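You operate a simulated robot arm through the tools that you are given. There is no shell and no other tool.

The job below is to be done with a simulated robot arm. You get a single attempt, and the scene is never put back.

Task
Run the stand motor until the tub's water is evenly mixed.
Fine: shut the guard and plug in before the start; switch off after.

It is judged by the outcome, as a careful person would: the job done as asked, and still so three seconds after it is handed in. It fails if anything else is knocked over, pushed out of place, dropped, spilled or broken.

Robot
A 6-joint arm with a two-finger parallel gripper, fixed in place. Base frame: the origin is on the floor under the middle of its stand, x ahead of it, y to its left, z up; the work surface is at about z = 0.85. Lengths are in m, angles in degrees, forces in N, time in s.
With the tool pointing down near the work surface it reaches from about 0.26 to 0.68 m from the base axis. Its first joint turns from -166.0 to 166.0 degrees. Payload 1.57 kg.
The tool frame sits at the grasp point between the pads (the TCP): z along the fingers, y along the line on which they close. The tips reach 0.03 m beyond it. The gripper opens to 0.11 m. The fingers are 0.024 m wide and 0.012 m thick; the gripper's body (0.048 by 0.112 m) begins 0.078 m behind the TCP.
Orientation is that of the tool frame in the base frame, as a unit quaternion [w, x, y, z]. With the fingers straight down and closing along the base's y, the tool's x points along the base's -x, its y along +y and its z along -z.

Tools
- The arm moves only by the tool move_arm. Its argument "rows" is a list of rows, each a list of 7 numbers: the turn, a rotation vector about the base's x, y, z in units of 8 degrees (1.0 is 8 degrees), then the shift along the base's x, y, z in units of 40 mm (1.0 is 40 mm), then the closure in counts, from 0 (fully open) to 255 (shut). In form: [[ax, ay, az, x, y, z, jaw], ...]. A call has 1 to 20 rows; each row shifts and turns the commanded pose from where the row before left it. A call with a number of a shift or a turn outside -1 to 1 is refused whole. Rows are played at 5 a second. More than 0.05 m and 8.6 degrees between two rows, or a gripper value outside its range, and nothing of the call is played. A pose out of reach is approached as far as the arm can. The call stops where the force on the tool passes 40 N (or 10 N more than at its start, if that is more) or the arm is blocked; 0.2 s more then pass. Each finger travels about 0.108 m/s and halts on what it meets, pressing with about 26 N; the grip force reading is that of the motor and also rises with nothing between the fingers. The clock runs only during rows and for 0.2 s after the last one: add rows that do not move to give the fingers time. The reply holds the time, the measured pose of the TCP, the force on the tool along the base axes, the opening and the grip force, in the units named above and with some noise, with the torque about the TCP (base axes, N m) and any sound that the robot's microphone picked up, and new pictures: "pictures" is both (left out), scene, wrist or none.
- Cameras (640 x 400 px; columns grow to the right, rows downward): "scene" is fixed at [0.0567, 0.6567, 1.6815]; the picture's right is [-0.74, -0.68, 0.00], its down [-0.36, 0.39, -0.85] and it looks along [0.58, -0.62, -0.53] (base axes); focal length 339 px, centre (320, 200). "wrist" rides on the gripper at [0.07, 0.016, -0.141] in the tool frame; the picture's right is [-0.23, 0.97, 0.00], its down [-0.85, -0.20, -0.48] and it looks along [-0.47, -0.11, 0.88] (tool axes); focal length 222 px, centre (320, 200). There is no depth. A picture from a camera that has moved, and an enlarged one, comes with that camera's place and axes in the base frame and with its lens. The place of the scene camera against the robot may be out by one fixed shift of up to 0.012 m in any direction.
- slide_trunk(by): moves the trunk up (or, below 0, down) by that many m; the arm rides with it, the base frame stays. It gives what a move gives, with no picture.
- inspect(camera, box): a new picture of the part [left, top, right, bottom] of that camera's present view, enlarged. It takes no simulated time.
- close_job(): hands the job in; it is judged then, once.

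Places have to be worked out from the pictures, the camera data and where the tool is seen. Open the gripper and draw the arm clear of the work before you hand the job in, unless the task says otherwise.

The tools are called after "Call:" by a JSON object that holds its "fn" and its "kwargs". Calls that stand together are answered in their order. move_arm: Moves the arm, as the interface text tells. Its arguments: {"type":"object","properties":{"rows":{"type":"array"},"pictures":{"type":"string","enum":["both","scene","wrist","none"]}},"required":["rows"]} The other tools are called the same way: slide_trunk (by) moves the trunk up or down; inspect (camera, box) takes an enlarged picture of a part of a camera's view; close_job () hands the job in.

At the start:

```text
time_s: 0.0
eef_pos: [0.4728, -0.2479, 1.4354]
ee_rot: [0.001, 0.0, 1.0, 0.0]
ft_force: [-0.2, -0.5, -0.9]
wrist_torque: [0.01, 0.0, 0.01]
gripper_width: 0.1098
grip_force: 0.1
trunk travel left (down, up): [-0.275, 0.315]
```

scene: 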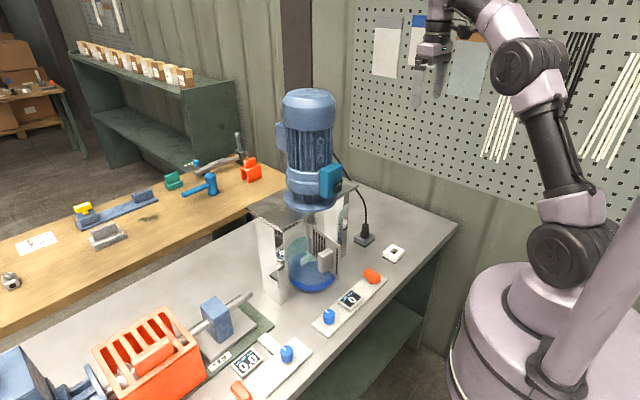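
wrist: 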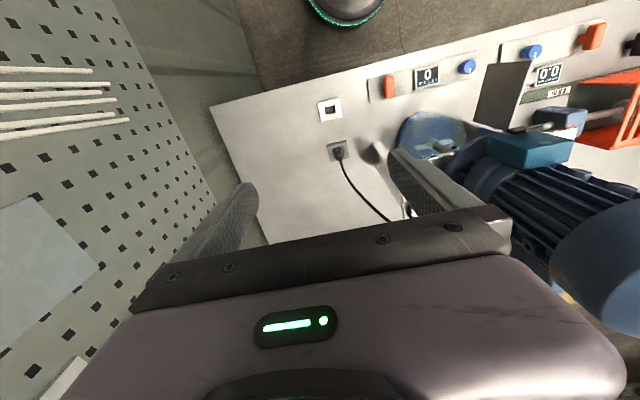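

I start by looking closely at the stand, its plug, its guard and its control panel before moving anything.

Call:
{"fn": "inspect", "kwargs": {"camera": "scene", "box": [240, 180, 420, 340]}}

Call:
{"fn": "inspect", "kwargs": {"camera": "scene", "box": [240, 80, 400, 220]}}

Call:
{"fn": "inspect", "kwargs": {"camera": "wrist", "box": [300, 40, 600, 230]}}

Call:
{"fn": "inspect", "kwargs": {"camera": "scene", "box": [300, 250, 400, 340]}}

```text
2.50 times, centred on (330, 260) of scene
camera zoom: at [0.0567, 0.6567, 1.6815], right [-0.74, -0.68, 0.0], down [-0.36, 0.39, -0.85], along [0.58, -0.62, -0.53], focal length 847 px, centre (295, 50)
```

zoom: 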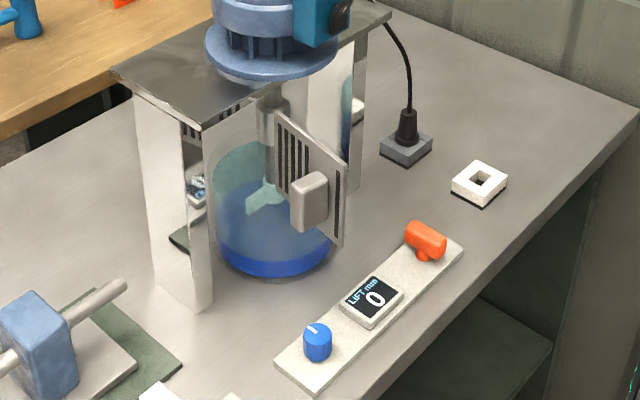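

```text
2.86 times, centred on (320, 150) of scene
camera zoom: at [0.0567, 0.6567, 1.6815], right [-0.74, -0.68, 0.0], down [-0.36, 0.39, -0.85], along [0.58, -0.62, -0.53], focal length 968 px, centre (320, 343)
```

zoom: 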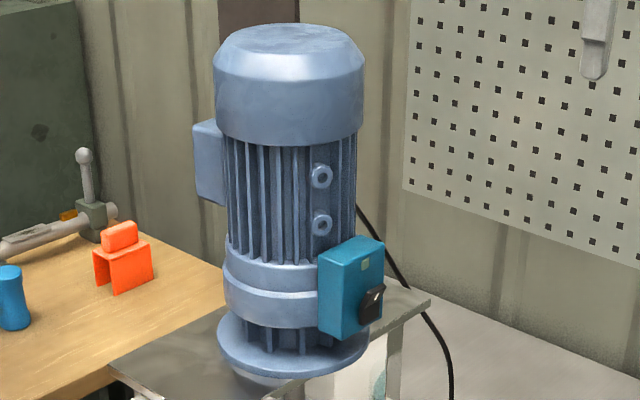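

```text
2.11 times, centred on (450, 135) of wrist
camera zoom: at [0.4045, -0.2317, 1.5766], right [0.23, 0.97, 0.0], down [0.85, -0.2, 0.48], along [0.47, -0.11, -0.88], focal length 468 px, centre (46, 337)
```

zoom: 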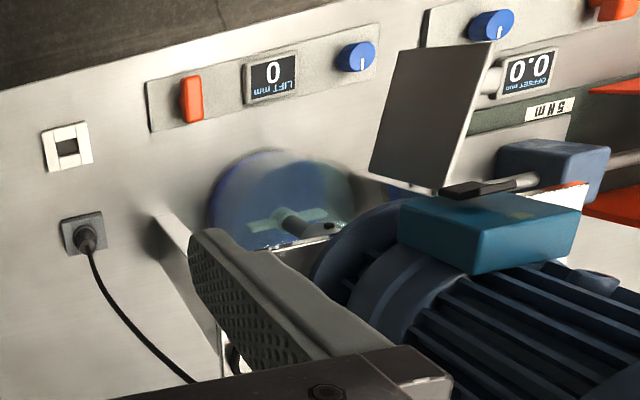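

```text
4.44 times, centred on (350, 295) of scene
camera zoom: at [0.0567, 0.6567, 1.6815], right [-0.74, -0.68, 0.0], down [-0.36, 0.39, -0.85], along [0.58, -0.62, -0.53], focal length 1506 px, centre (187, -222)
```

zoom: 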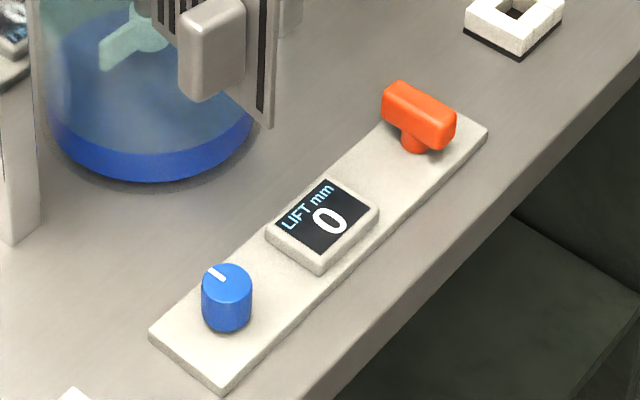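

I'll enlarge the plug/socket area, the guard and tub, and the motor switch further.

Call:
{"fn": "inspect", "kwargs": {"camera": "scene", "box": [340, 215, 410, 270]}}

Call:
{"fn": "inspect", "kwargs": {"camera": "scene", "box": [270, 200, 350, 300]}}

Call:
{"fn": "inspect", "kwargs": {"camera": "scene", "box": [310, 150, 360, 210]}}

Call:
{"fn": "inspect", "kwargs": {"camera": "wrist", "box": [310, 90, 410, 170]}}

Call:
{"fn": "inspect", "kwargs": {"camera": "wrist", "box": [380, 60, 560, 180]}}

```text
7.27 times, centred on (375, 242) of scene
camera zoom: at [0.0567, 0.6567, 1.6815], right [-0.74, -0.68, 0.0], down [-0.36, 0.39, -0.85], along [0.58, -0.62, -0.53], focal length 2465 px, centre (-80, -109)
```

zoom: 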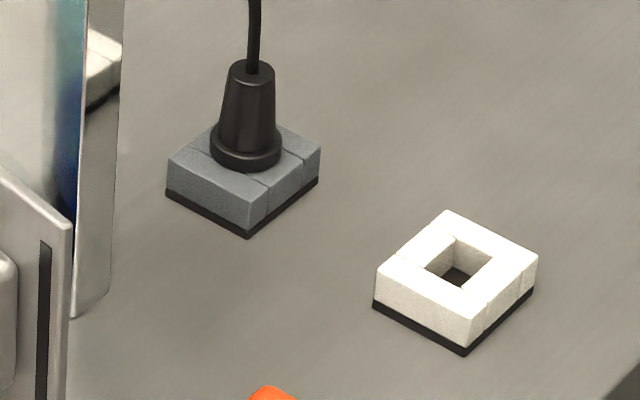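

```text
4.00 times, centred on (310, 250) of scene
camera zoom: at [0.0567, 0.6567, 1.6815], right [-0.74, -0.68, 0.0], down [-0.36, 0.39, -0.85], along [0.58, -0.62, -0.53], focal length 1356 px, centre (360, 0)
```

zoom: 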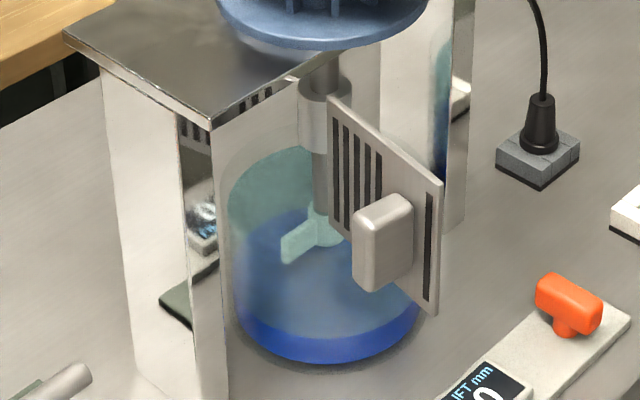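

```text
6.67 times, centred on (335, 180) of scene
camera zoom: at [0.0567, 0.6567, 1.6815], right [-0.74, -0.68, 0.0], down [-0.36, 0.39, -0.85], along [0.58, -0.62, -0.53], focal length 2260 px, centre (220, 333)
```

zoom: 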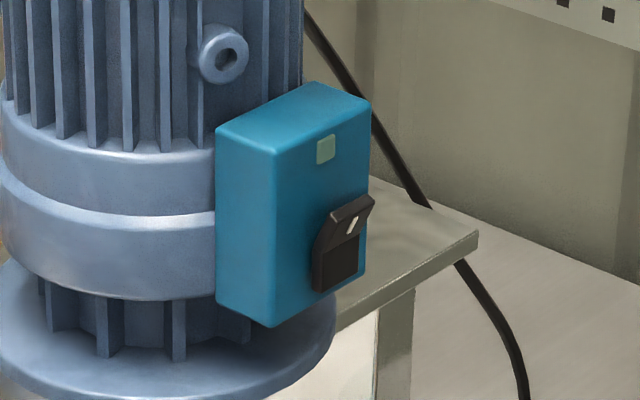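

```text
5.00 times, centred on (360, 130) of wrist
camera zoom: at [0.4045, -0.2317, 1.5766], right [0.23, 0.97, 0.0], down [0.85, -0.2, 0.48], along [0.47, -0.11, -0.88], focal length 1111 px, centre (120, 550)
```

zoom: 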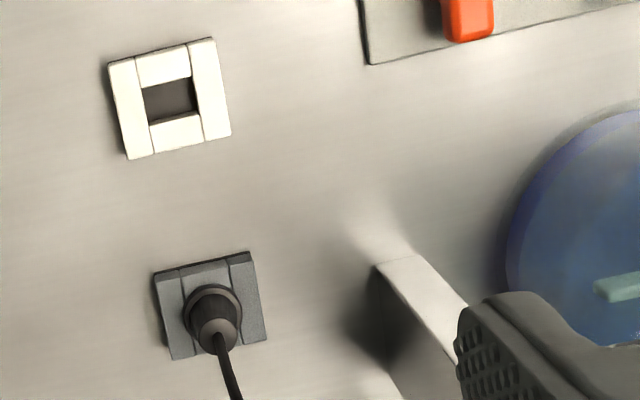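

```text
3.33 times, centred on (470, 120) of wrist
camera zoom: at [0.4045, -0.2317, 1.5766], right [0.23, 0.97, 0.0], down [0.85, -0.2, 0.48], along [0.47, -0.11, -0.88], focal length 740 px, centre (-180, 467)
```

zoom: 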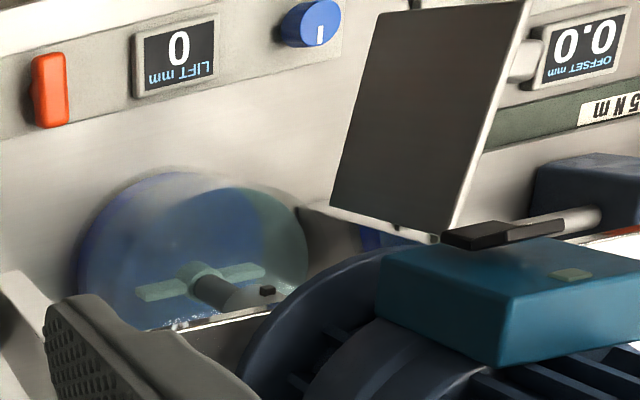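

The plug stands in the grey dock and the white frame is an empty socket. The guard looks like a hinged slotted door standing open toward the robot, and the rocker switch is on the teal box. I draw the arm back, clear of everything, and tilt the tool to see the stand from the front.

Call:
{"fn": "move_arm", "kwargs": {"rows": [[0, -0.6, 0, -0.61, 0.53, -0.4, 0], [0, -0.6, 0, -0.61, 0.53, -0.4, 0], [0, -0.6, 0, -0.61, 0.53, -0.4, 0], [0, -0.6, 0, -0.61, 0.53, -0.4, 0], [0, -0.6, 0, -0.61, 0.53, -0.4, 0], [0, -0.6, 0, -0.61, 0.53, -0.4, 0], [0, -0.6, 0, -0.61, 0.53, -0.4, 0]]}}

```text
time_s: 1.6
eef_pos: [0.3046, -0.0995, 1.3229]
ee_rot: [0.291, 0.0, 0.957, 0.0]
ft_force: [-0.4, 0.3, -0.5]
wrist_torque: [-0.01, -0.03, 0.0]
gripper_width: 0.1098
grip_force: 0.0
trunk travel left (down, up): [-0.275, 0.315]
camera wrist: at [0.1675, -0.0834, 1.4005], right [0.19, 0.97, 0.13], down [0.44, -0.2, 0.87], along [0.88, -0.11, -0.47], focal length 222 px, centre (320, 200)
```

scene: 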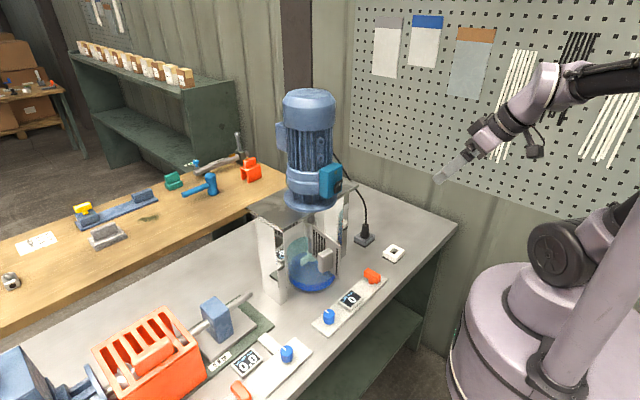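
wrist: 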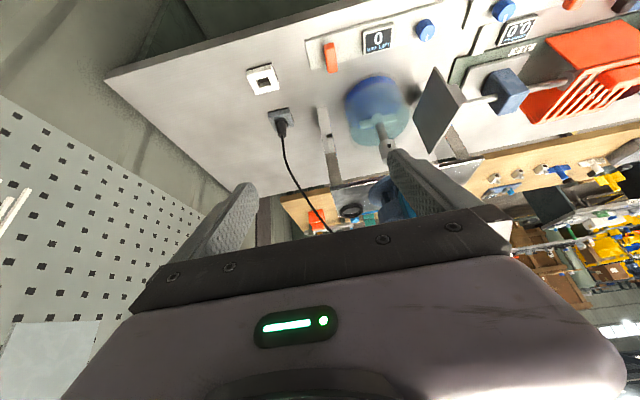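

The wrist view is inverted but shows the guard and the sockets well; I enlarge those parts.

Call:
{"fn": "inspect", "kwargs": {"camera": "wrist", "box": [300, 30, 500, 180]}}

Call:
{"fn": "inspect", "kwargs": {"camera": "wrist", "box": [230, 50, 340, 150]}}

```text
2.67 times, centred on (400, 105) of wrist
camera zoom: at [0.1675, -0.0834, 1.4005], right [0.19, 0.97, 0.13], down [0.44, -0.2, 0.87], along [0.88, -0.11, -0.47], focal length 592 px, centre (107, 453)
```

zoom: 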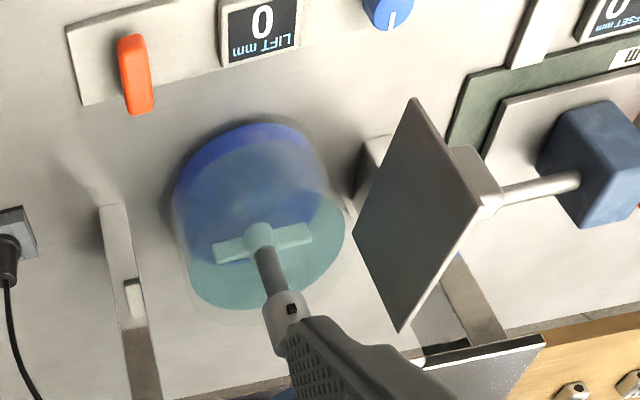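

```text
4.00 times, centred on (285, 100) of wrist
camera zoom: at [0.1675, -0.0834, 1.4005], right [0.19, 0.97, 0.13], down [0.44, -0.2, 0.87], along [0.88, -0.11, -0.47], focal length 888 px, centre (460, 600)
```

zoom: 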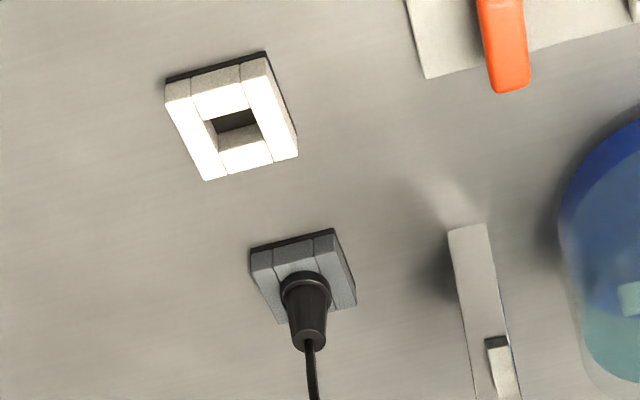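

The guard door runs from a hinge near (0.593, 0.116) to a free edge near (0.474, 0.134), z 1.01–1.126, with its handle on the +y side; so it is swung open about 95° and must be pushed toward −y and then +x. Next I raise and tilt a bit more to see the switch box face-on.

Call:
{"fn": "move_arm", "kwargs": {"rows": [[0, -0.7, 0, -0.1, 0.6, 0.5, 0], [0, -0.7, 0, -0.1, 0.6, 0.5, 0], [0, -0.7, 0, -0.1, 0.6, 0.5, 0], [0, -0.7, 0, -0.1, 0.6, 0.5, 0]]}}

```text
time_s: 2.6
eef_pos: [0.2858, -0.0043, 1.4042]
ee_rot: [0.471, 0.0, 0.882, 0.001]
ft_force: [0.0, -0.5, -0.6]
wrist_torque: [-0.01, -0.03, 0.01]
gripper_width: 0.1101
grip_force: 0.1
trunk travel left (down, up): [-0.275, 0.315]
camera wrist: at [0.1315, 0.0105, 1.4253], right [0.13, 0.97, 0.19], down [0.08, -0.2, 0.98], along [0.99, -0.11, -0.1], focal length 222 px, centre (320, 200)
```

scene: 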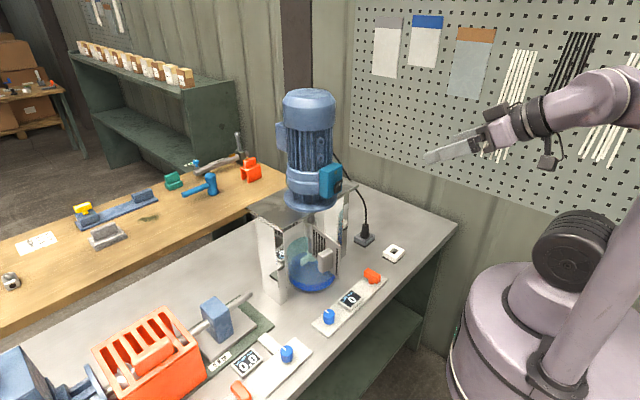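
wrist: 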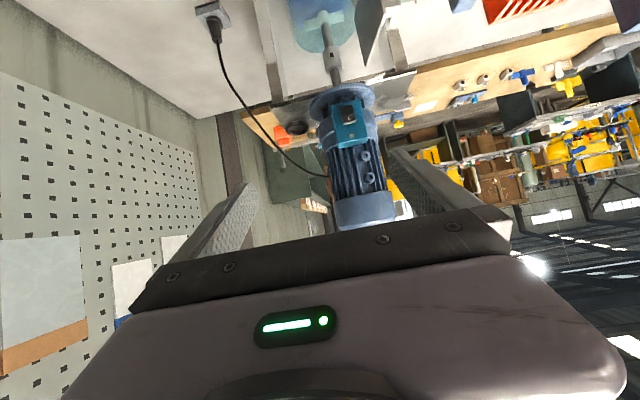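

Now the whole motor is seen from the front (upside down). I enlarge the switch box and the shaft/guard area.

Call:
{"fn": "inspect", "kwargs": {"camera": "wrist", "box": [310, 80, 400, 150]}}

Call:
{"fn": "inspect", "kwargs": {"camera": "wrist", "box": [270, 0, 430, 110]}}

```text
5.71 times, centred on (355, 115) of wrist
camera zoom: at [0.1315, 0.0105, 1.4253], right [0.13, 0.97, 0.19], down [0.08, -0.2, 0.98], along [0.99, -0.11, -0.1], focal length 1269 px, centre (120, 686)
```

zoom: 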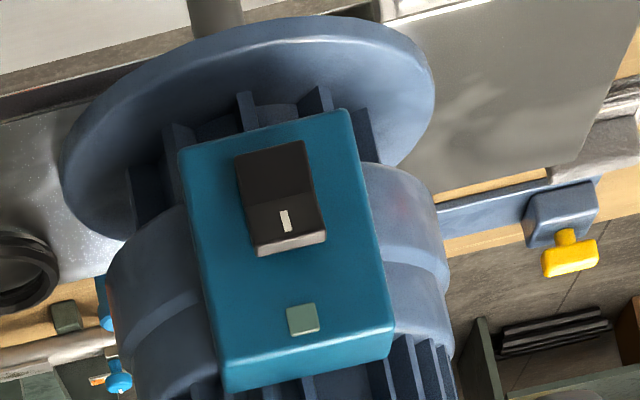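

```text
3.64 times, centred on (350, 55) of wrist
camera zoom: at [0.1315, 0.0105, 1.4253], right [0.13, 0.97, 0.19], down [0.08, -0.2, 0.98], along [0.99, -0.11, -0.1], focal length 808 px, centre (211, 727)
```

zoom: 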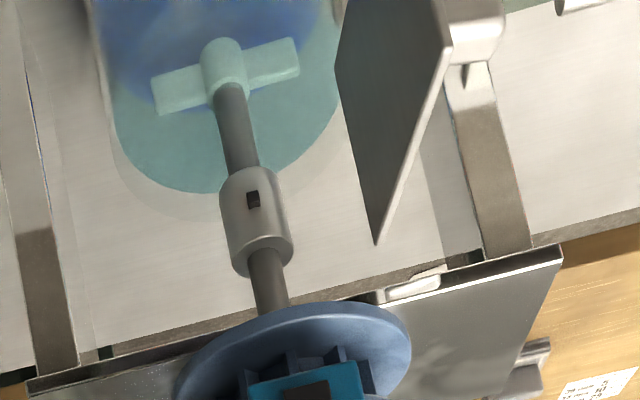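

The rocker's raised upper half (marked I) is near (0.553, 0.050, 1.24), so the switch is now off. I first shut the guard: close the fingers, go round the door's free edge at a safe height to its +y side, level with the handle.

Call:
{"fn": "move_arm", "kwargs": {"rows": [[0, 0.7, 0, 0.14, 0.97, -0.64, 255], [0, 0.7, 0, 0.14, 0.97, -0.64, 255], [0, 0, 0, 0.14, 0.97, -0.64, 255], [0, 0, 0, 0.14, 0.97, -0.64, 255], [0, 0, 0, 0.14, 0.97, -0.64, 255], [0, 0, 0, 0.14, 0.97, -0.64, 255], [0, 0, 0, 0.6, 0.05, -0.8, 255], [0, 0, 0, 0.6, 0.05, -0.8, 255], [0, 0, 0, 0.6, 0, -0.8, 255]]}}

```text
time_s: 4.6
eef_pos: [0.3934, 0.2342, 1.154]
ee_rot: [0.38, 0.0, 0.925, 0.0]
ft_force: [0.2, 0.3, -0.5]
wrist_torque: [-0.02, 0.0, -0.03]
gripper_width: 0.0002
grip_force: 21.0
trunk travel left (down, up): [-0.275, 0.315]
camera wrist: at [0.2447, 0.2493, 1.2042], right [0.16, 0.97, 0.16], down [0.27, -0.2, 0.94], along [0.95, -0.11, -0.3], focal length 222 px, centre (320, 200)
```

scene: 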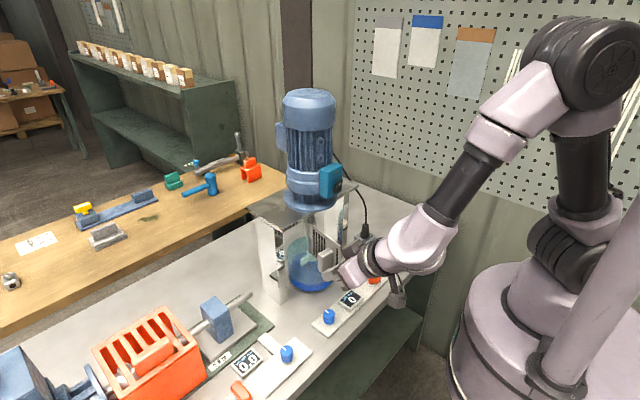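
wrist: 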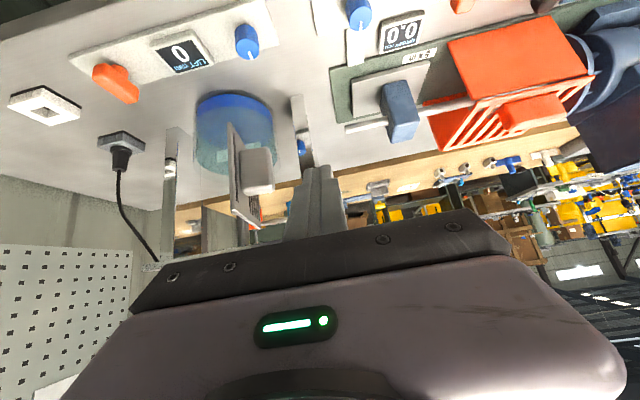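

The fingers are on the +y side of the door. I enlarge the wrist view to refine the handle's place.

Call:
{"fn": "inspect", "kwargs": {"camera": "wrist", "box": [190, 80, 350, 240]}}

Call:
{"fn": "inspect", "kwargs": {"camera": "scene", "box": [270, 200, 400, 300]}}

```text
2.50 times, centred on (270, 160) of wrist
camera zoom: at [0.2447, 0.2493, 1.2042], right [0.16, 0.97, 0.16], down [0.27, -0.2, 0.94], along [0.95, -0.11, -0.3], focal length 555 px, centre (445, 300)
```

zoom: 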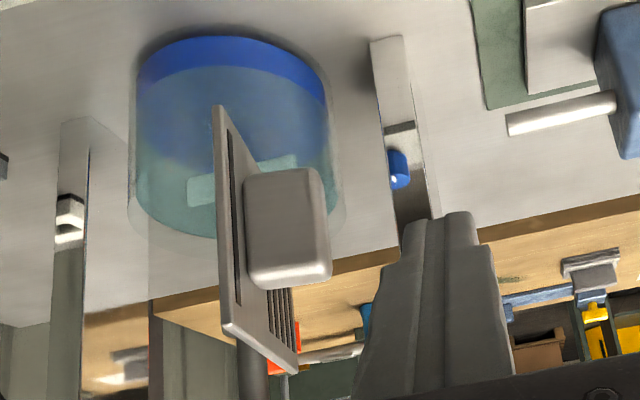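

```text
4.00 times, centred on (335, 250) of scene
camera zoom: at [0.0567, 0.6567, 1.6815], right [-0.74, -0.68, 0.0], down [-0.36, 0.39, -0.85], along [0.58, -0.62, -0.53], focal length 1356 px, centre (260, 0)
```

zoom: 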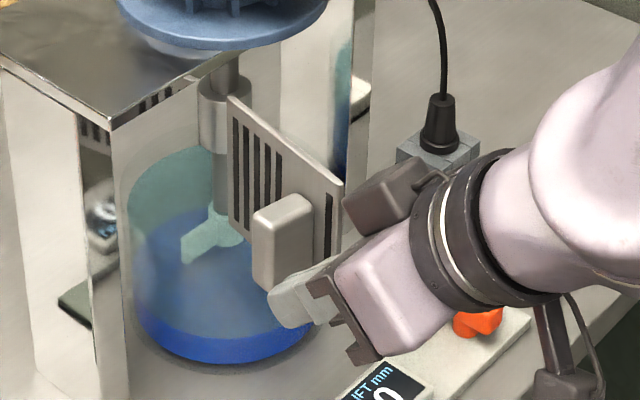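

From the wrist view the handle's outer face is at y≈0.168, z 1.04–1.10, and the hinge is at about (0.590, 0.108). I come down beside it at y≈0.215 with the fingers closed.

Call:
{"fn": "move_arm", "kwargs": {"rows": [[0, 0, 0, 0.81, -0.16, -0.53, 255], [0, 0, 0, 0.81, -0.16, -0.53, 255], [0, 0, 0, 0.81, -0.16, -0.53, 255]]}}

```text
time_s: 5.4
eef_pos: [0.4905, 0.2152, 1.0895]
ee_rot: [0.381, 0.001, 0.925, 0.0]
ft_force: [0.3, 0.4, 0.1]
wrist_torque: [0.02, -0.02, 0.0]
gripper_width: 0.0
grip_force: 21.4
trunk travel left (down, up): [-0.275, 0.315]
camera wrist: at [0.3414, 0.2296, 1.1407], right [0.16, 0.97, 0.16], down [0.27, -0.2, 0.94], along [0.95, -0.11, -0.3], focal length 222 px, centre (320, 200)
```

scene: 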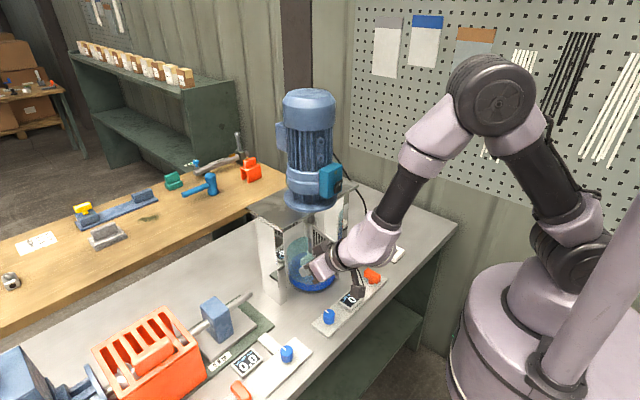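
wrist: 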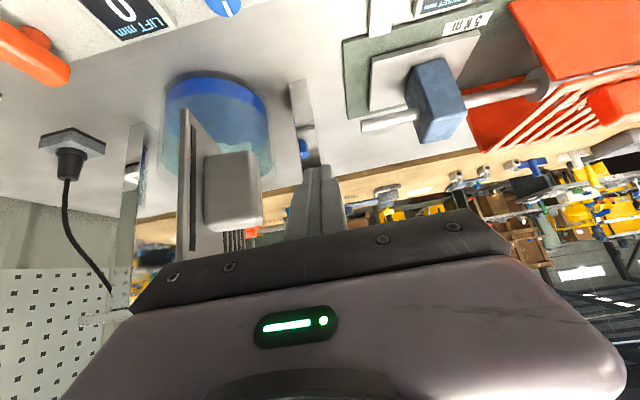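

The fingertip is beside the handle and level with it. I push gently toward −y along the door's arc.

Call:
{"fn": "move_arm", "kwargs": {"rows": [[0, 0, 0, 0, -0.6, 0, 255], [0, 0, 0, -0.05, -0.6, 0, 255], [0, 0, 0, -0.15, -0.4, 0, 255], [0, 0, 0, -0.2, -0.5, 0, 255]]}}

```text
time_s: 6.4
eef_pos: [0.4742, 0.129, 1.0901]
ee_rot: [0.382, 0.001, 0.924, 0.0]
ft_force: [-0.6, 0.1, 1.1]
wrist_torque: [-0.02, -0.01, -0.02]
gripper_width: 0.0001
grip_force: 21.4
trunk travel left (down, up): [-0.275, 0.315]
camera wrist: at [0.3258, 0.1446, 1.1404], right [0.16, 0.97, 0.16], down [0.27, -0.2, 0.94], along [0.95, -0.11, -0.29], focal length 222 px, centre (320, 200)
```

scene: 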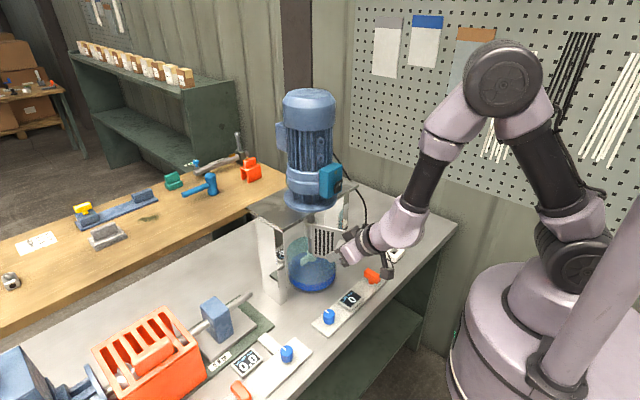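
wrist: 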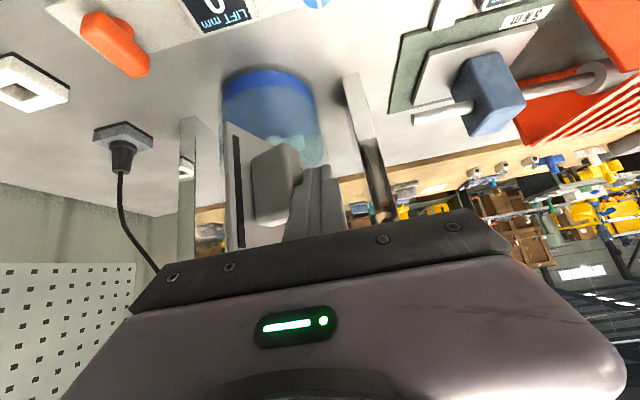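

The door swings with almost no resistance (~1 N). I carry on along the arc.

Call:
{"fn": "move_arm", "kwargs": {"rows": [[0, 0, 0, -0.02, -0.55, 0, 255], [0, 0, 0, 0.05, -0.55, 0, 255], [0, 0, 0, 0.18, -0.4, 0, 255], [0, 0, 0, 0.2, -0.38, 0, 255]]}}

```text
time_s: 7.4
eef_pos: [0.4944, 0.0826, 1.1105]
ee_rot: [0.379, 0.002, 0.925, -0.004]
ft_force: [-0.1, -0.1, -0.6]
wrist_torque: [0.0, 0.02, -0.05]
gripper_width: 0.0
grip_force: 21.2
out of reach, approached as far as the arm can: row 2, 3, 4
trunk travel left (down, up): [-0.275, 0.315]
camera wrist: at [0.3458, 0.0992, 1.1609], right [0.17, 0.97, 0.15], down [0.27, -0.2, 0.94], along [0.95, -0.12, -0.3], focal length 222 px, centre (320, 200)
```

scene: 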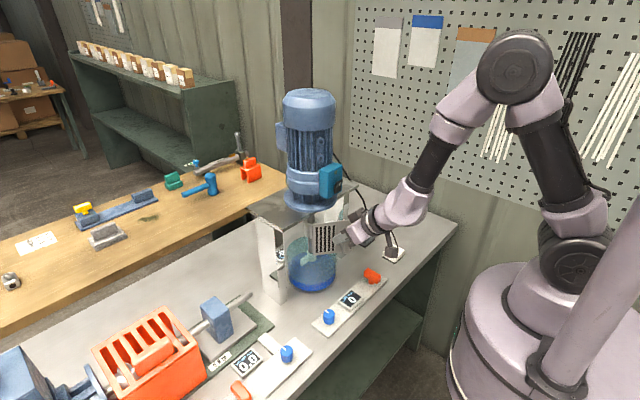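
wrist: 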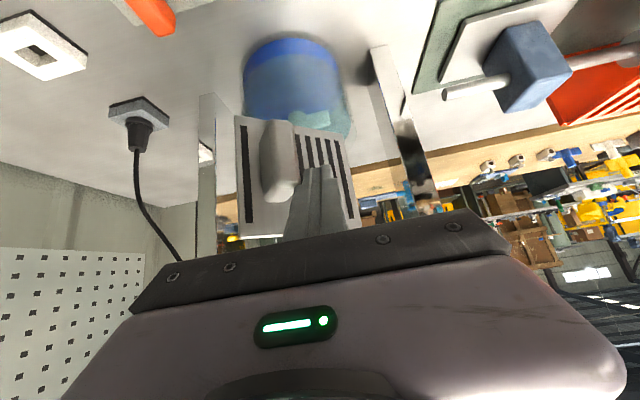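

The door followed, but the arm reports the tilted pose is at its inner reach limit. I back off from the door (away and up), then lower the trunk so the arm has more room to fold.

Call:
{"fn": "move_arm", "kwargs": {"rows": [[0, 0, 0, -0.6, 0.5, 0.7, 255], [0, 0, 0, -0.5, 0.5, 0.8, 255], [0, 0, 0, -0.3, 0.3, 1.0, 255], [0, 0, 0, 0, 0, 1.0, 255]]}}

Call:
{"fn": "slide_trunk", "kwargs": {"by": -0.15}}

```text
time_s: 8.4
eef_pos: [0.4372, 0.1359, 1.2502]
ee_rot: [0.38, 0.0, 0.925, 0.001]
ft_force: [0.1, 0.0, 0.6]
wrist_torque: [0.0, -0.03, 0.0]
gripper_width: 0.0
grip_force: 20.8
trunk travel left (down, up): [-0.275, 0.315]
camera wrist: at [0.2885, 0.1508, 1.3], right [0.16, 0.97, 0.16], down [0.27, -0.2, 0.94], along [0.95, -0.11, -0.29], focal length 222 px, centre (320, 200)
```

scene: 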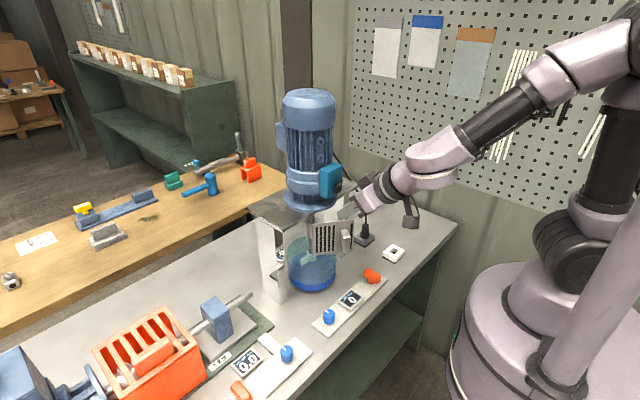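
wrist: 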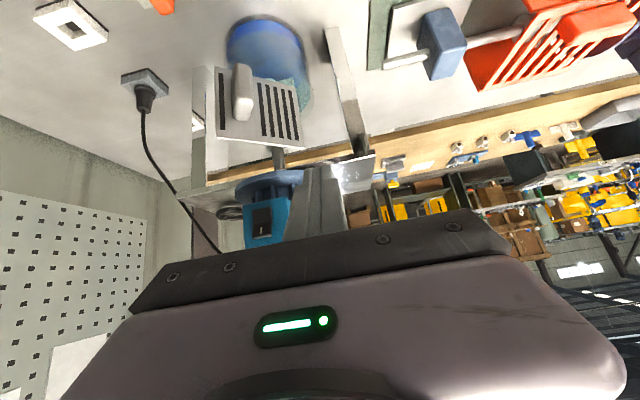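

```text
time_s: 10.2
eef_pos: [0.4365, 0.1362, 1.0986]
ee_rot: [0.381, 0.0, 0.925, 0.0]
ft_force: [0.0, -0.2, 0.4]
wrist_torque: [-0.02, 0.02, 0.03]
gripper_width: 0.0
grip_force: 21.5
trunk travel left (down, up): [-0.125, 0.465]
```

The trunk is down 0.15 m and the tool is at z≈1.10. I check where the door stands now.

Call:
{"fn": "inspect", "kwargs": {"camera": "wrist", "box": [180, 60, 380, 220]}}

Call:
{"fn": "inspect", "kwargs": {"camera": "scene", "box": [270, 180, 430, 300]}}

```text
2.50 times, centred on (280, 140) of wrist
camera zoom: at [0.289, 0.1509, 1.1497], right [0.16, 0.97, 0.16], down [0.27, -0.2, 0.94], along [0.95, -0.11, -0.29], focal length 555 px, centre (420, 350)
```

zoom: 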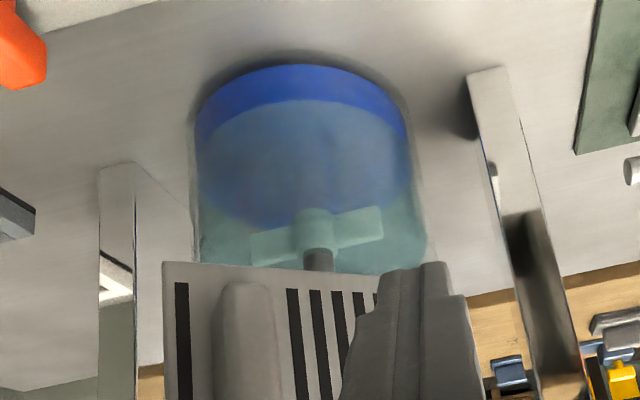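

```text
3.33 times, centred on (350, 240) of scene
camera zoom: at [0.0567, 0.6567, 1.6815], right [-0.74, -0.68, 0.0], down [-0.36, 0.39, -0.85], along [0.58, -0.62, -0.53], focal length 1130 px, centre (220, 67)
```

zoom: 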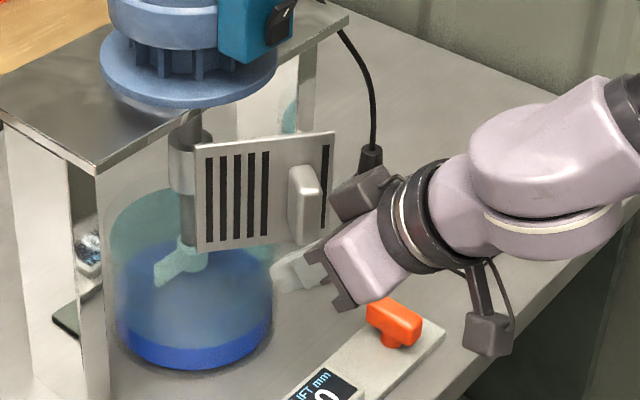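

The door stands about two-thirds shut (free edge ≈(0.517, 0.012)), handle face near (0.506, 0.062). I continue pushing on the handle, now toward +x as well.

Call:
{"fn": "move_arm", "kwargs": {"rows": [[0, 0, 0, 0.2, -0.65, -0.1, 255], [0, 0, 0, 0.23, -0.65, -0.1, 255], [0, 0, 0, 0.5, -0.35, 0, 255], [0, 0, 0, 0.2, -0.3, 0, 255], [0, 0, 0, 0.3, -0.4, 0, 255]]}}

```text
time_s: 11.3
eef_pos: [0.4943, 0.0405, 1.0916]
ee_rot: [0.381, 0.001, 0.925, 0.0]
ft_force: [0.8, -0.8, 0.6]
wrist_torque: [-0.01, 0.01, 0.01]
gripper_width: 0.0
grip_force: 21.9
trunk travel left (down, up): [-0.125, 0.465]
camera wrist: at [0.3465, 0.0564, 1.1417], right [0.16, 0.97, 0.16], down [0.27, -0.2, 0.94], along [0.95, -0.11, -0.3], focal length 222 px, centre (320, 200)
```

scene: 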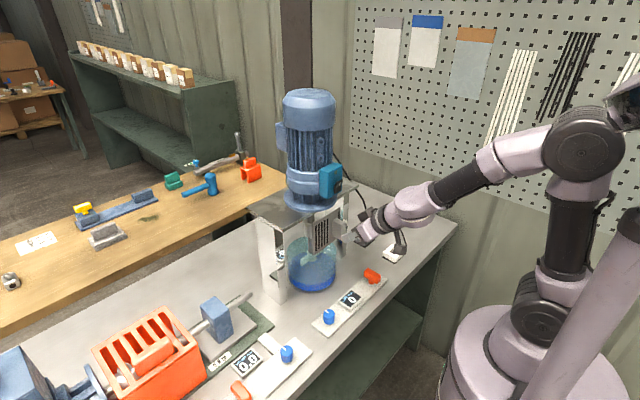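
wrist: 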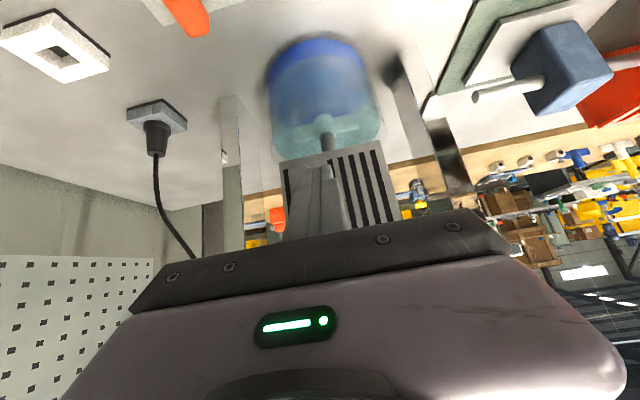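

The door keeps following with under 1 N. I finish the push toward +x slowly until it meets its stop.

Call:
{"fn": "move_arm", "kwargs": {"rows": [[0, 0, 0, 0.35, -0.25, 0, 255], [0, 0, 0, 0.3, -0.2, 0, 255], [0, 0, 0, 0.25, -0.05, 0, 255], [0, 0, 0, 0.25, 0, 0, 255], [0, 0, 0, 0.15, 0, 0, 255]]}}

```text
time_s: 11.9
eef_pos: [0.5064, 0.0329, 1.092]
ee_rot: [0.379, -0.006, 0.925, 0.002]
ft_force: [-38.2, 16.3, 18.7]
wrist_torque: [0.12, 0.05, 0.26]
gripper_width: 0.0
grip_force: 21.3
trunk travel left (down, up): [-0.125, 0.465]
stopped in row 2: the force on the tool passed its limit at 55 N (the readings are from after the stop); the commanded pose is now the measured one
camera wrist: at [0.3576, 0.0462, 1.1428], right [0.15, 0.98, 0.16], down [0.28, -0.2, 0.94], along [0.95, -0.1, -0.3], focal length 222 px, centre (320, 200)
```

scene: 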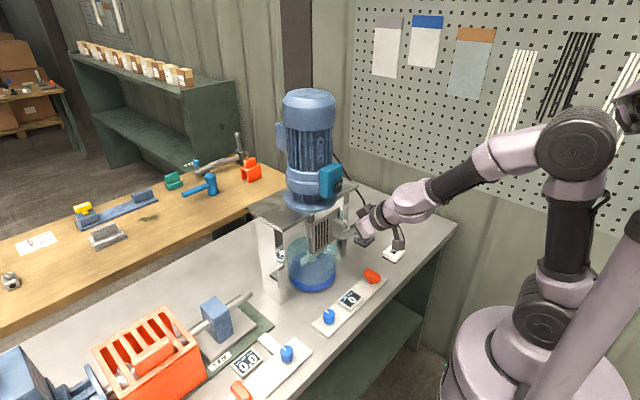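
wrist: 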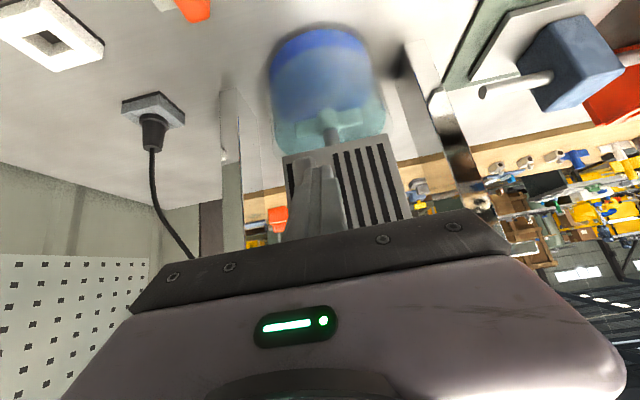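

The push met a firm stop, so I back off straight away and then look whether the door really is at its closed stop.

Call:
{"fn": "move_arm", "kwargs": {"rows": [[0, 0, 0, -0.5, 0, 0, 255], [0, 0, 0, -1.0, 0, 0.3, 255], [0, 0, 0, -1.0, 0, 0.6, 255]]}}

Call:
{"fn": "inspect", "kwargs": {"camera": "scene", "box": [270, 190, 390, 300]}}

Call:
{"fn": "inspect", "kwargs": {"camera": "wrist", "box": [200, 40, 440, 220]}}

```text
time_s: 12.7
eef_pos: [0.4105, 0.0285, 1.1236]
ee_rot: [0.379, -0.003, 0.925, 0.0]
ft_force: [0.0, 0.0, 0.0]
wrist_torque: [-0.04, 0.0, -0.01]
gripper_width: 0.0001
grip_force: 21.6
trunk travel left (down, up): [-0.125, 0.465]
camera wrist: at [0.2624, 0.0427, 1.1762], right [0.15, 0.98, 0.16], down [0.28, -0.2, 0.94], along [0.95, -0.1, -0.3], focal length 222 px, centre (320, 200)
```

scene: 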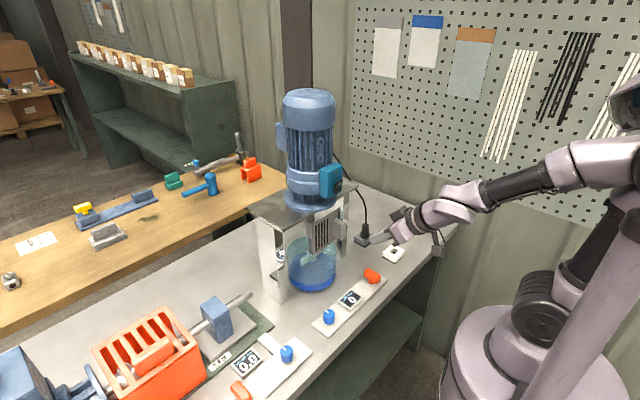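
wrist: 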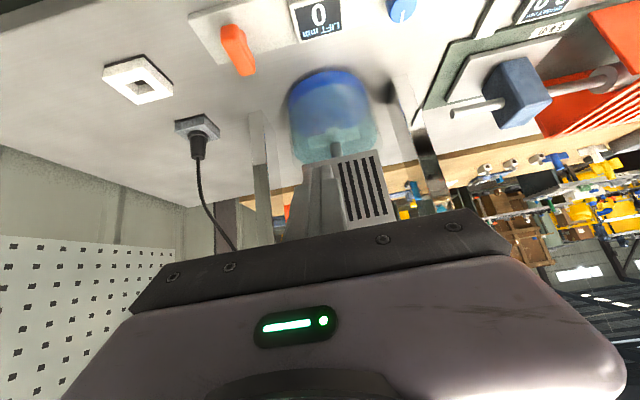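

```text
3.64 times, centred on (330, 245) of scene
camera zoom: at [0.0567, 0.6567, 1.6815], right [-0.74, -0.68, 0.0], down [-0.36, 0.39, -0.85], along [0.58, -0.62, -0.53], focal length 1232 px, centre (284, 36)
```

zoom: 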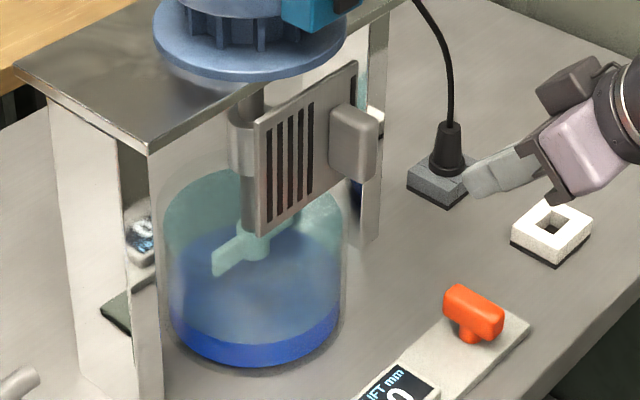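

```text
2.22 times, centred on (320, 130) of wrist
camera zoom: at [0.2624, 0.0427, 1.1762], right [0.15, 0.98, 0.16], down [0.28, -0.2, 0.94], along [0.95, -0.1, -0.3], focal length 494 px, centre (320, 356)
```

zoom: 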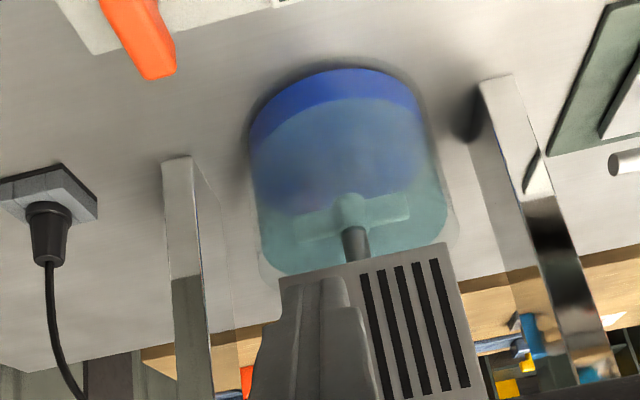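

The door now runs parallel to the stand's front from (0.589, 0.118) to (0.588, 0.002), against its stop: the guard is shut. Next, the plug: I open the gripper and move to a point in front of the grey dock for a close look.

Call:
{"fn": "move_arm", "kwargs": {"rows": [[0, 0, 0, 0, -0.9, 0, 0], [0, 0, 0, 0.2, -0.9, -0.2, 0], [0, 0, 0, 0.25, -0.9, -0.3, 0], [0, 0, 0, 0.25, -0.9, -0.3, 0], [0, 0, 0, 0.25, -0.9, -0.3, 0], [0, 0, 0, 0.25, -0.9, -0.3, 0], [0, 0, 0, 0.25, -0.9, -0.3, 0]]}}

Call:
{"fn": "inspect", "kwargs": {"camera": "wrist", "box": [200, 40, 440, 220]}}

```text
time_s: 14.3
eef_pos: [0.4661, -0.2061, 1.0557]
ee_rot: [0.377, -0.003, 0.926, 0.002]
ft_force: [0.4, -0.4, -0.8]
wrist_torque: [-0.01, 0.0, 0.02]
gripper_width: 0.1099
grip_force: 0.1
out of reach, approached as far as the arm can: row 1, 2
trunk travel left (down, up): [-0.125, 0.465]
camera wrist: at [0.3172, -0.1918, 1.1083], right [0.16, 0.97, 0.16], down [0.28, -0.2, 0.94], along [0.95, -0.1, -0.3], focal length 222 px, centre (320, 200)
```

scene: 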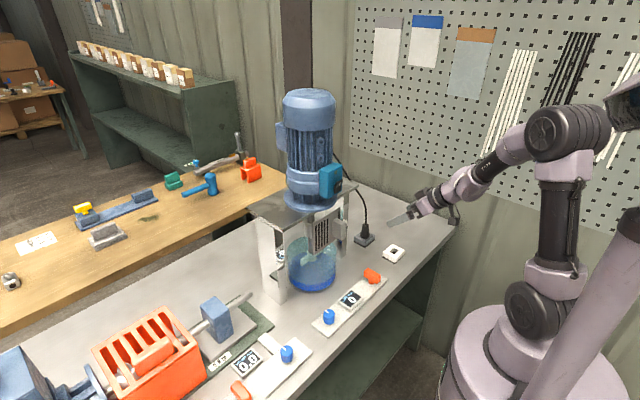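
wrist: 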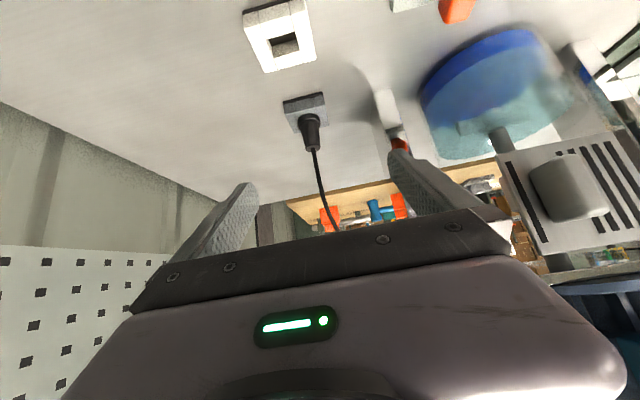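

```text
2.22 times, centred on (320, 130) of wrist
camera zoom: at [0.3172, -0.1918, 1.1083], right [0.16, 0.97, 0.16], down [0.28, -0.2, 0.94], along [0.95, -0.1, -0.3], focal length 494 px, centre (320, 356)
```

zoom: 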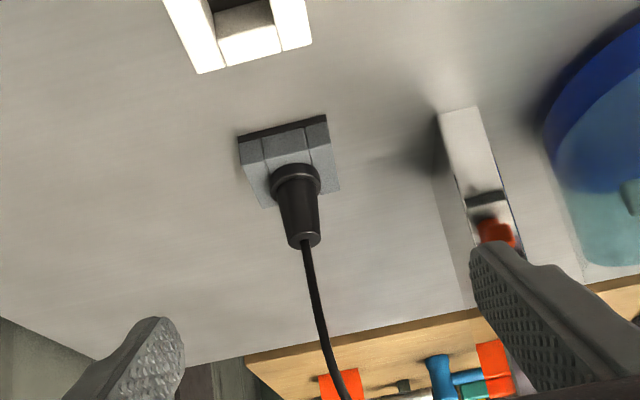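

The plug stands upright in the grey dock, around (0.63, −0.223), body z≈0.87–0.92, with the cord rising from its top. I come nearer along the tool's line for a more exact fix.

Call:
{"fn": "move_arm", "kwargs": {"rows": [[0, 0, 0, 0.7, -0.14, -0.5, 0], [0, 0, 0, 0.7, -0.14, -0.5, 0], [0, 0, 0, 0.5, -0.14, -0.5, 0]]}}

Call:
{"fn": "inspect", "kwargs": {"camera": "wrist", "box": [220, 60, 420, 220]}}

Call:
{"fn": "inspect", "kwargs": {"camera": "scene", "box": [330, 180, 450, 280]}}

```text
time_s: 15.1
eef_pos: [0.5414, -0.222, 0.9978]
ee_rot: [0.378, -0.004, 0.926, 0.002]
ft_force: [-0.5, -0.3, 0.7]
wrist_torque: [-0.01, -0.01, -0.03]
gripper_width: 0.1103
grip_force: 0.1
trunk travel left (down, up): [-0.125, 0.465]
camera wrist: at [0.3932, -0.2082, 1.0488], right [0.16, 0.97, 0.16], down [0.28, -0.2, 0.94], along [0.95, -0.1, -0.3], focal length 222 px, centre (320, 200)
```

scene: 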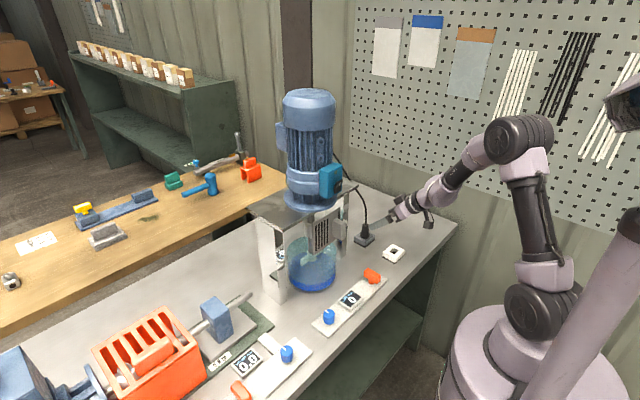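
wrist: 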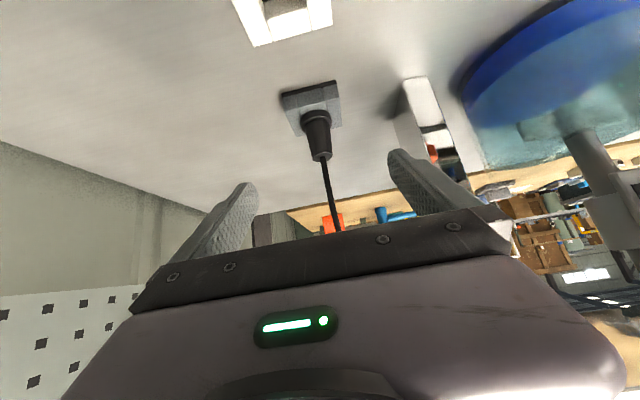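

```text
2.50 times, centred on (320, 140) of wrist
camera zoom: at [0.3932, -0.2082, 1.0488], right [0.16, 0.97, 0.16], down [0.28, -0.2, 0.94], along [0.95, -0.1, -0.3], focal length 555 px, centre (320, 350)
```

zoom: 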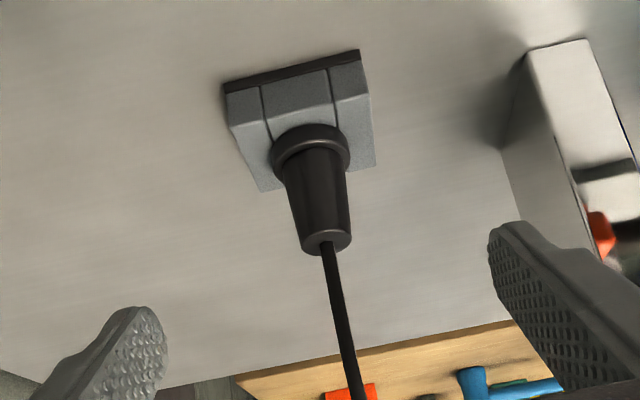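

```text
4.00 times, centred on (390, 230) of scene
camera zoom: at [0.0567, 0.6567, 1.6815], right [-0.74, -0.68, 0.0], down [-0.36, 0.39, -0.85], along [0.58, -0.62, -0.53], focal length 1356 px, centre (40, 80)
```

zoom: 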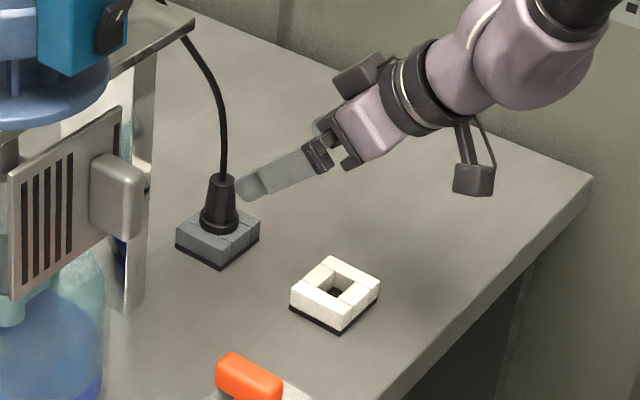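

From this view the dock spans x≈0.598–0.655, y≈−0.255…−0.191, so the plug's axis is at about (0.628, −0.223), flange z≈0.872 and top z≈0.923. I move the open fingers around the plug along the tool's axis.

Call:
{"fn": "move_arm", "kwargs": {"rows": [[0, 0, 0, 0.72, -0.01, -0.7, 0], [0, 0, 0, 0.72, -0.01, -0.7, 0], [0, 0, 0, 0.36, 0, -0.36, 0]]}}

Call:
{"fn": "inspect", "kwargs": {"camera": "wrist", "box": [200, 60, 440, 240]}}

Call:
{"fn": "inspect", "kwargs": {"camera": "scene", "box": [330, 190, 430, 280]}}

```text
time_s: 15.9
eef_pos: [0.6134, -0.2217, 0.927]
ee_rot: [0.377, -0.002, 0.926, 0.002]
ft_force: [0.2, 0.1, 0.8]
wrist_torque: [-0.01, 0.0, -0.02]
gripper_width: 0.1102
grip_force: 0.1
trunk travel left (down, up): [-0.125, 0.465]
camera wrist: at [0.466, -0.2083, 0.9779], right [0.16, 0.97, 0.16], down [0.28, -0.2, 0.94], along [0.95, -0.1, -0.3], focal length 222 px, centre (320, 200)
```

scene: 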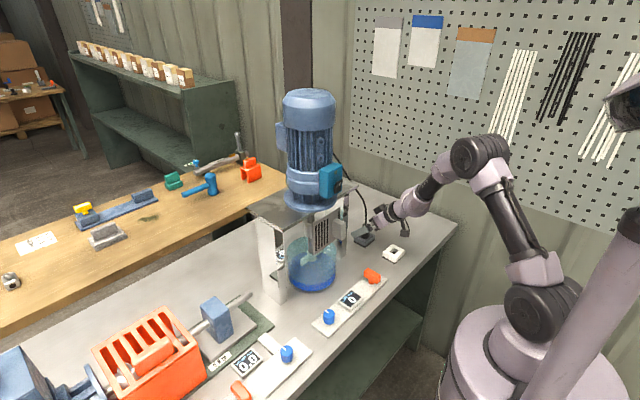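
wrist: 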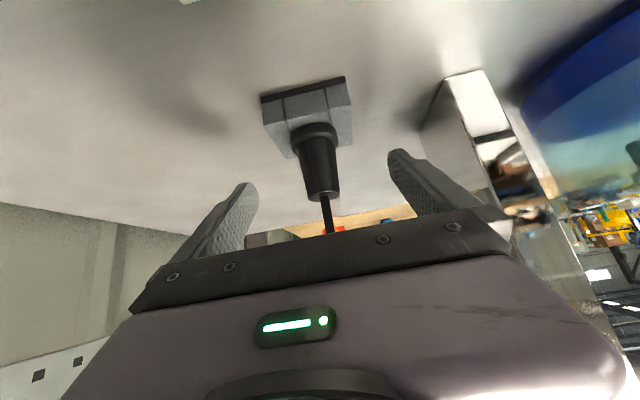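

```text
2.22 times, centred on (320, 150) of wrist
camera zoom: at [0.466, -0.2083, 0.9779], right [0.16, 0.97, 0.16], down [0.28, -0.2, 0.94], along [0.95, -0.1, -0.3], focal length 494 px, centre (320, 311)
```

zoom: 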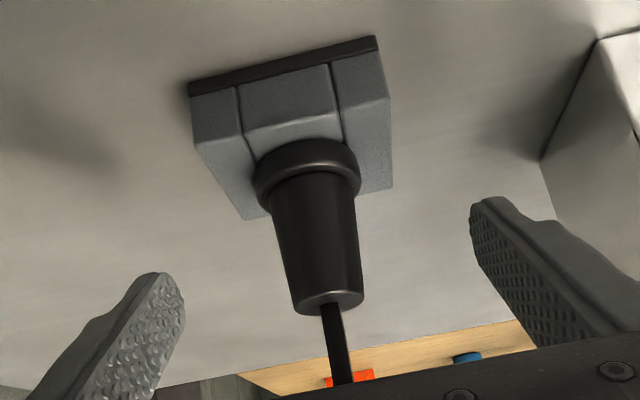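

```text
4.44 times, centred on (380, 235) of scene
camera zoom: at [0.0567, 0.6567, 1.6815], right [-0.74, -0.68, 0.0], down [-0.36, 0.39, -0.85], along [0.58, -0.62, -0.53], focal length 1506 px, centre (53, 44)
```

zoom: 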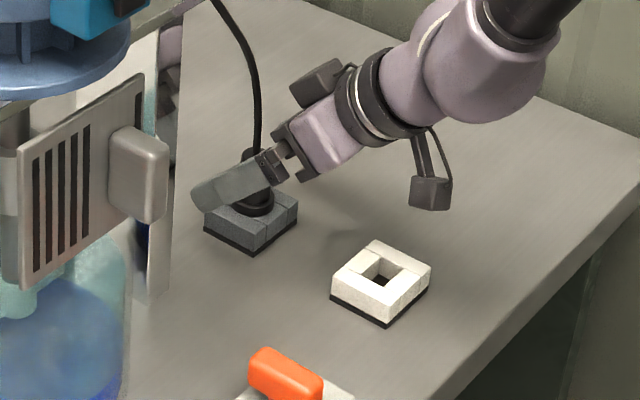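

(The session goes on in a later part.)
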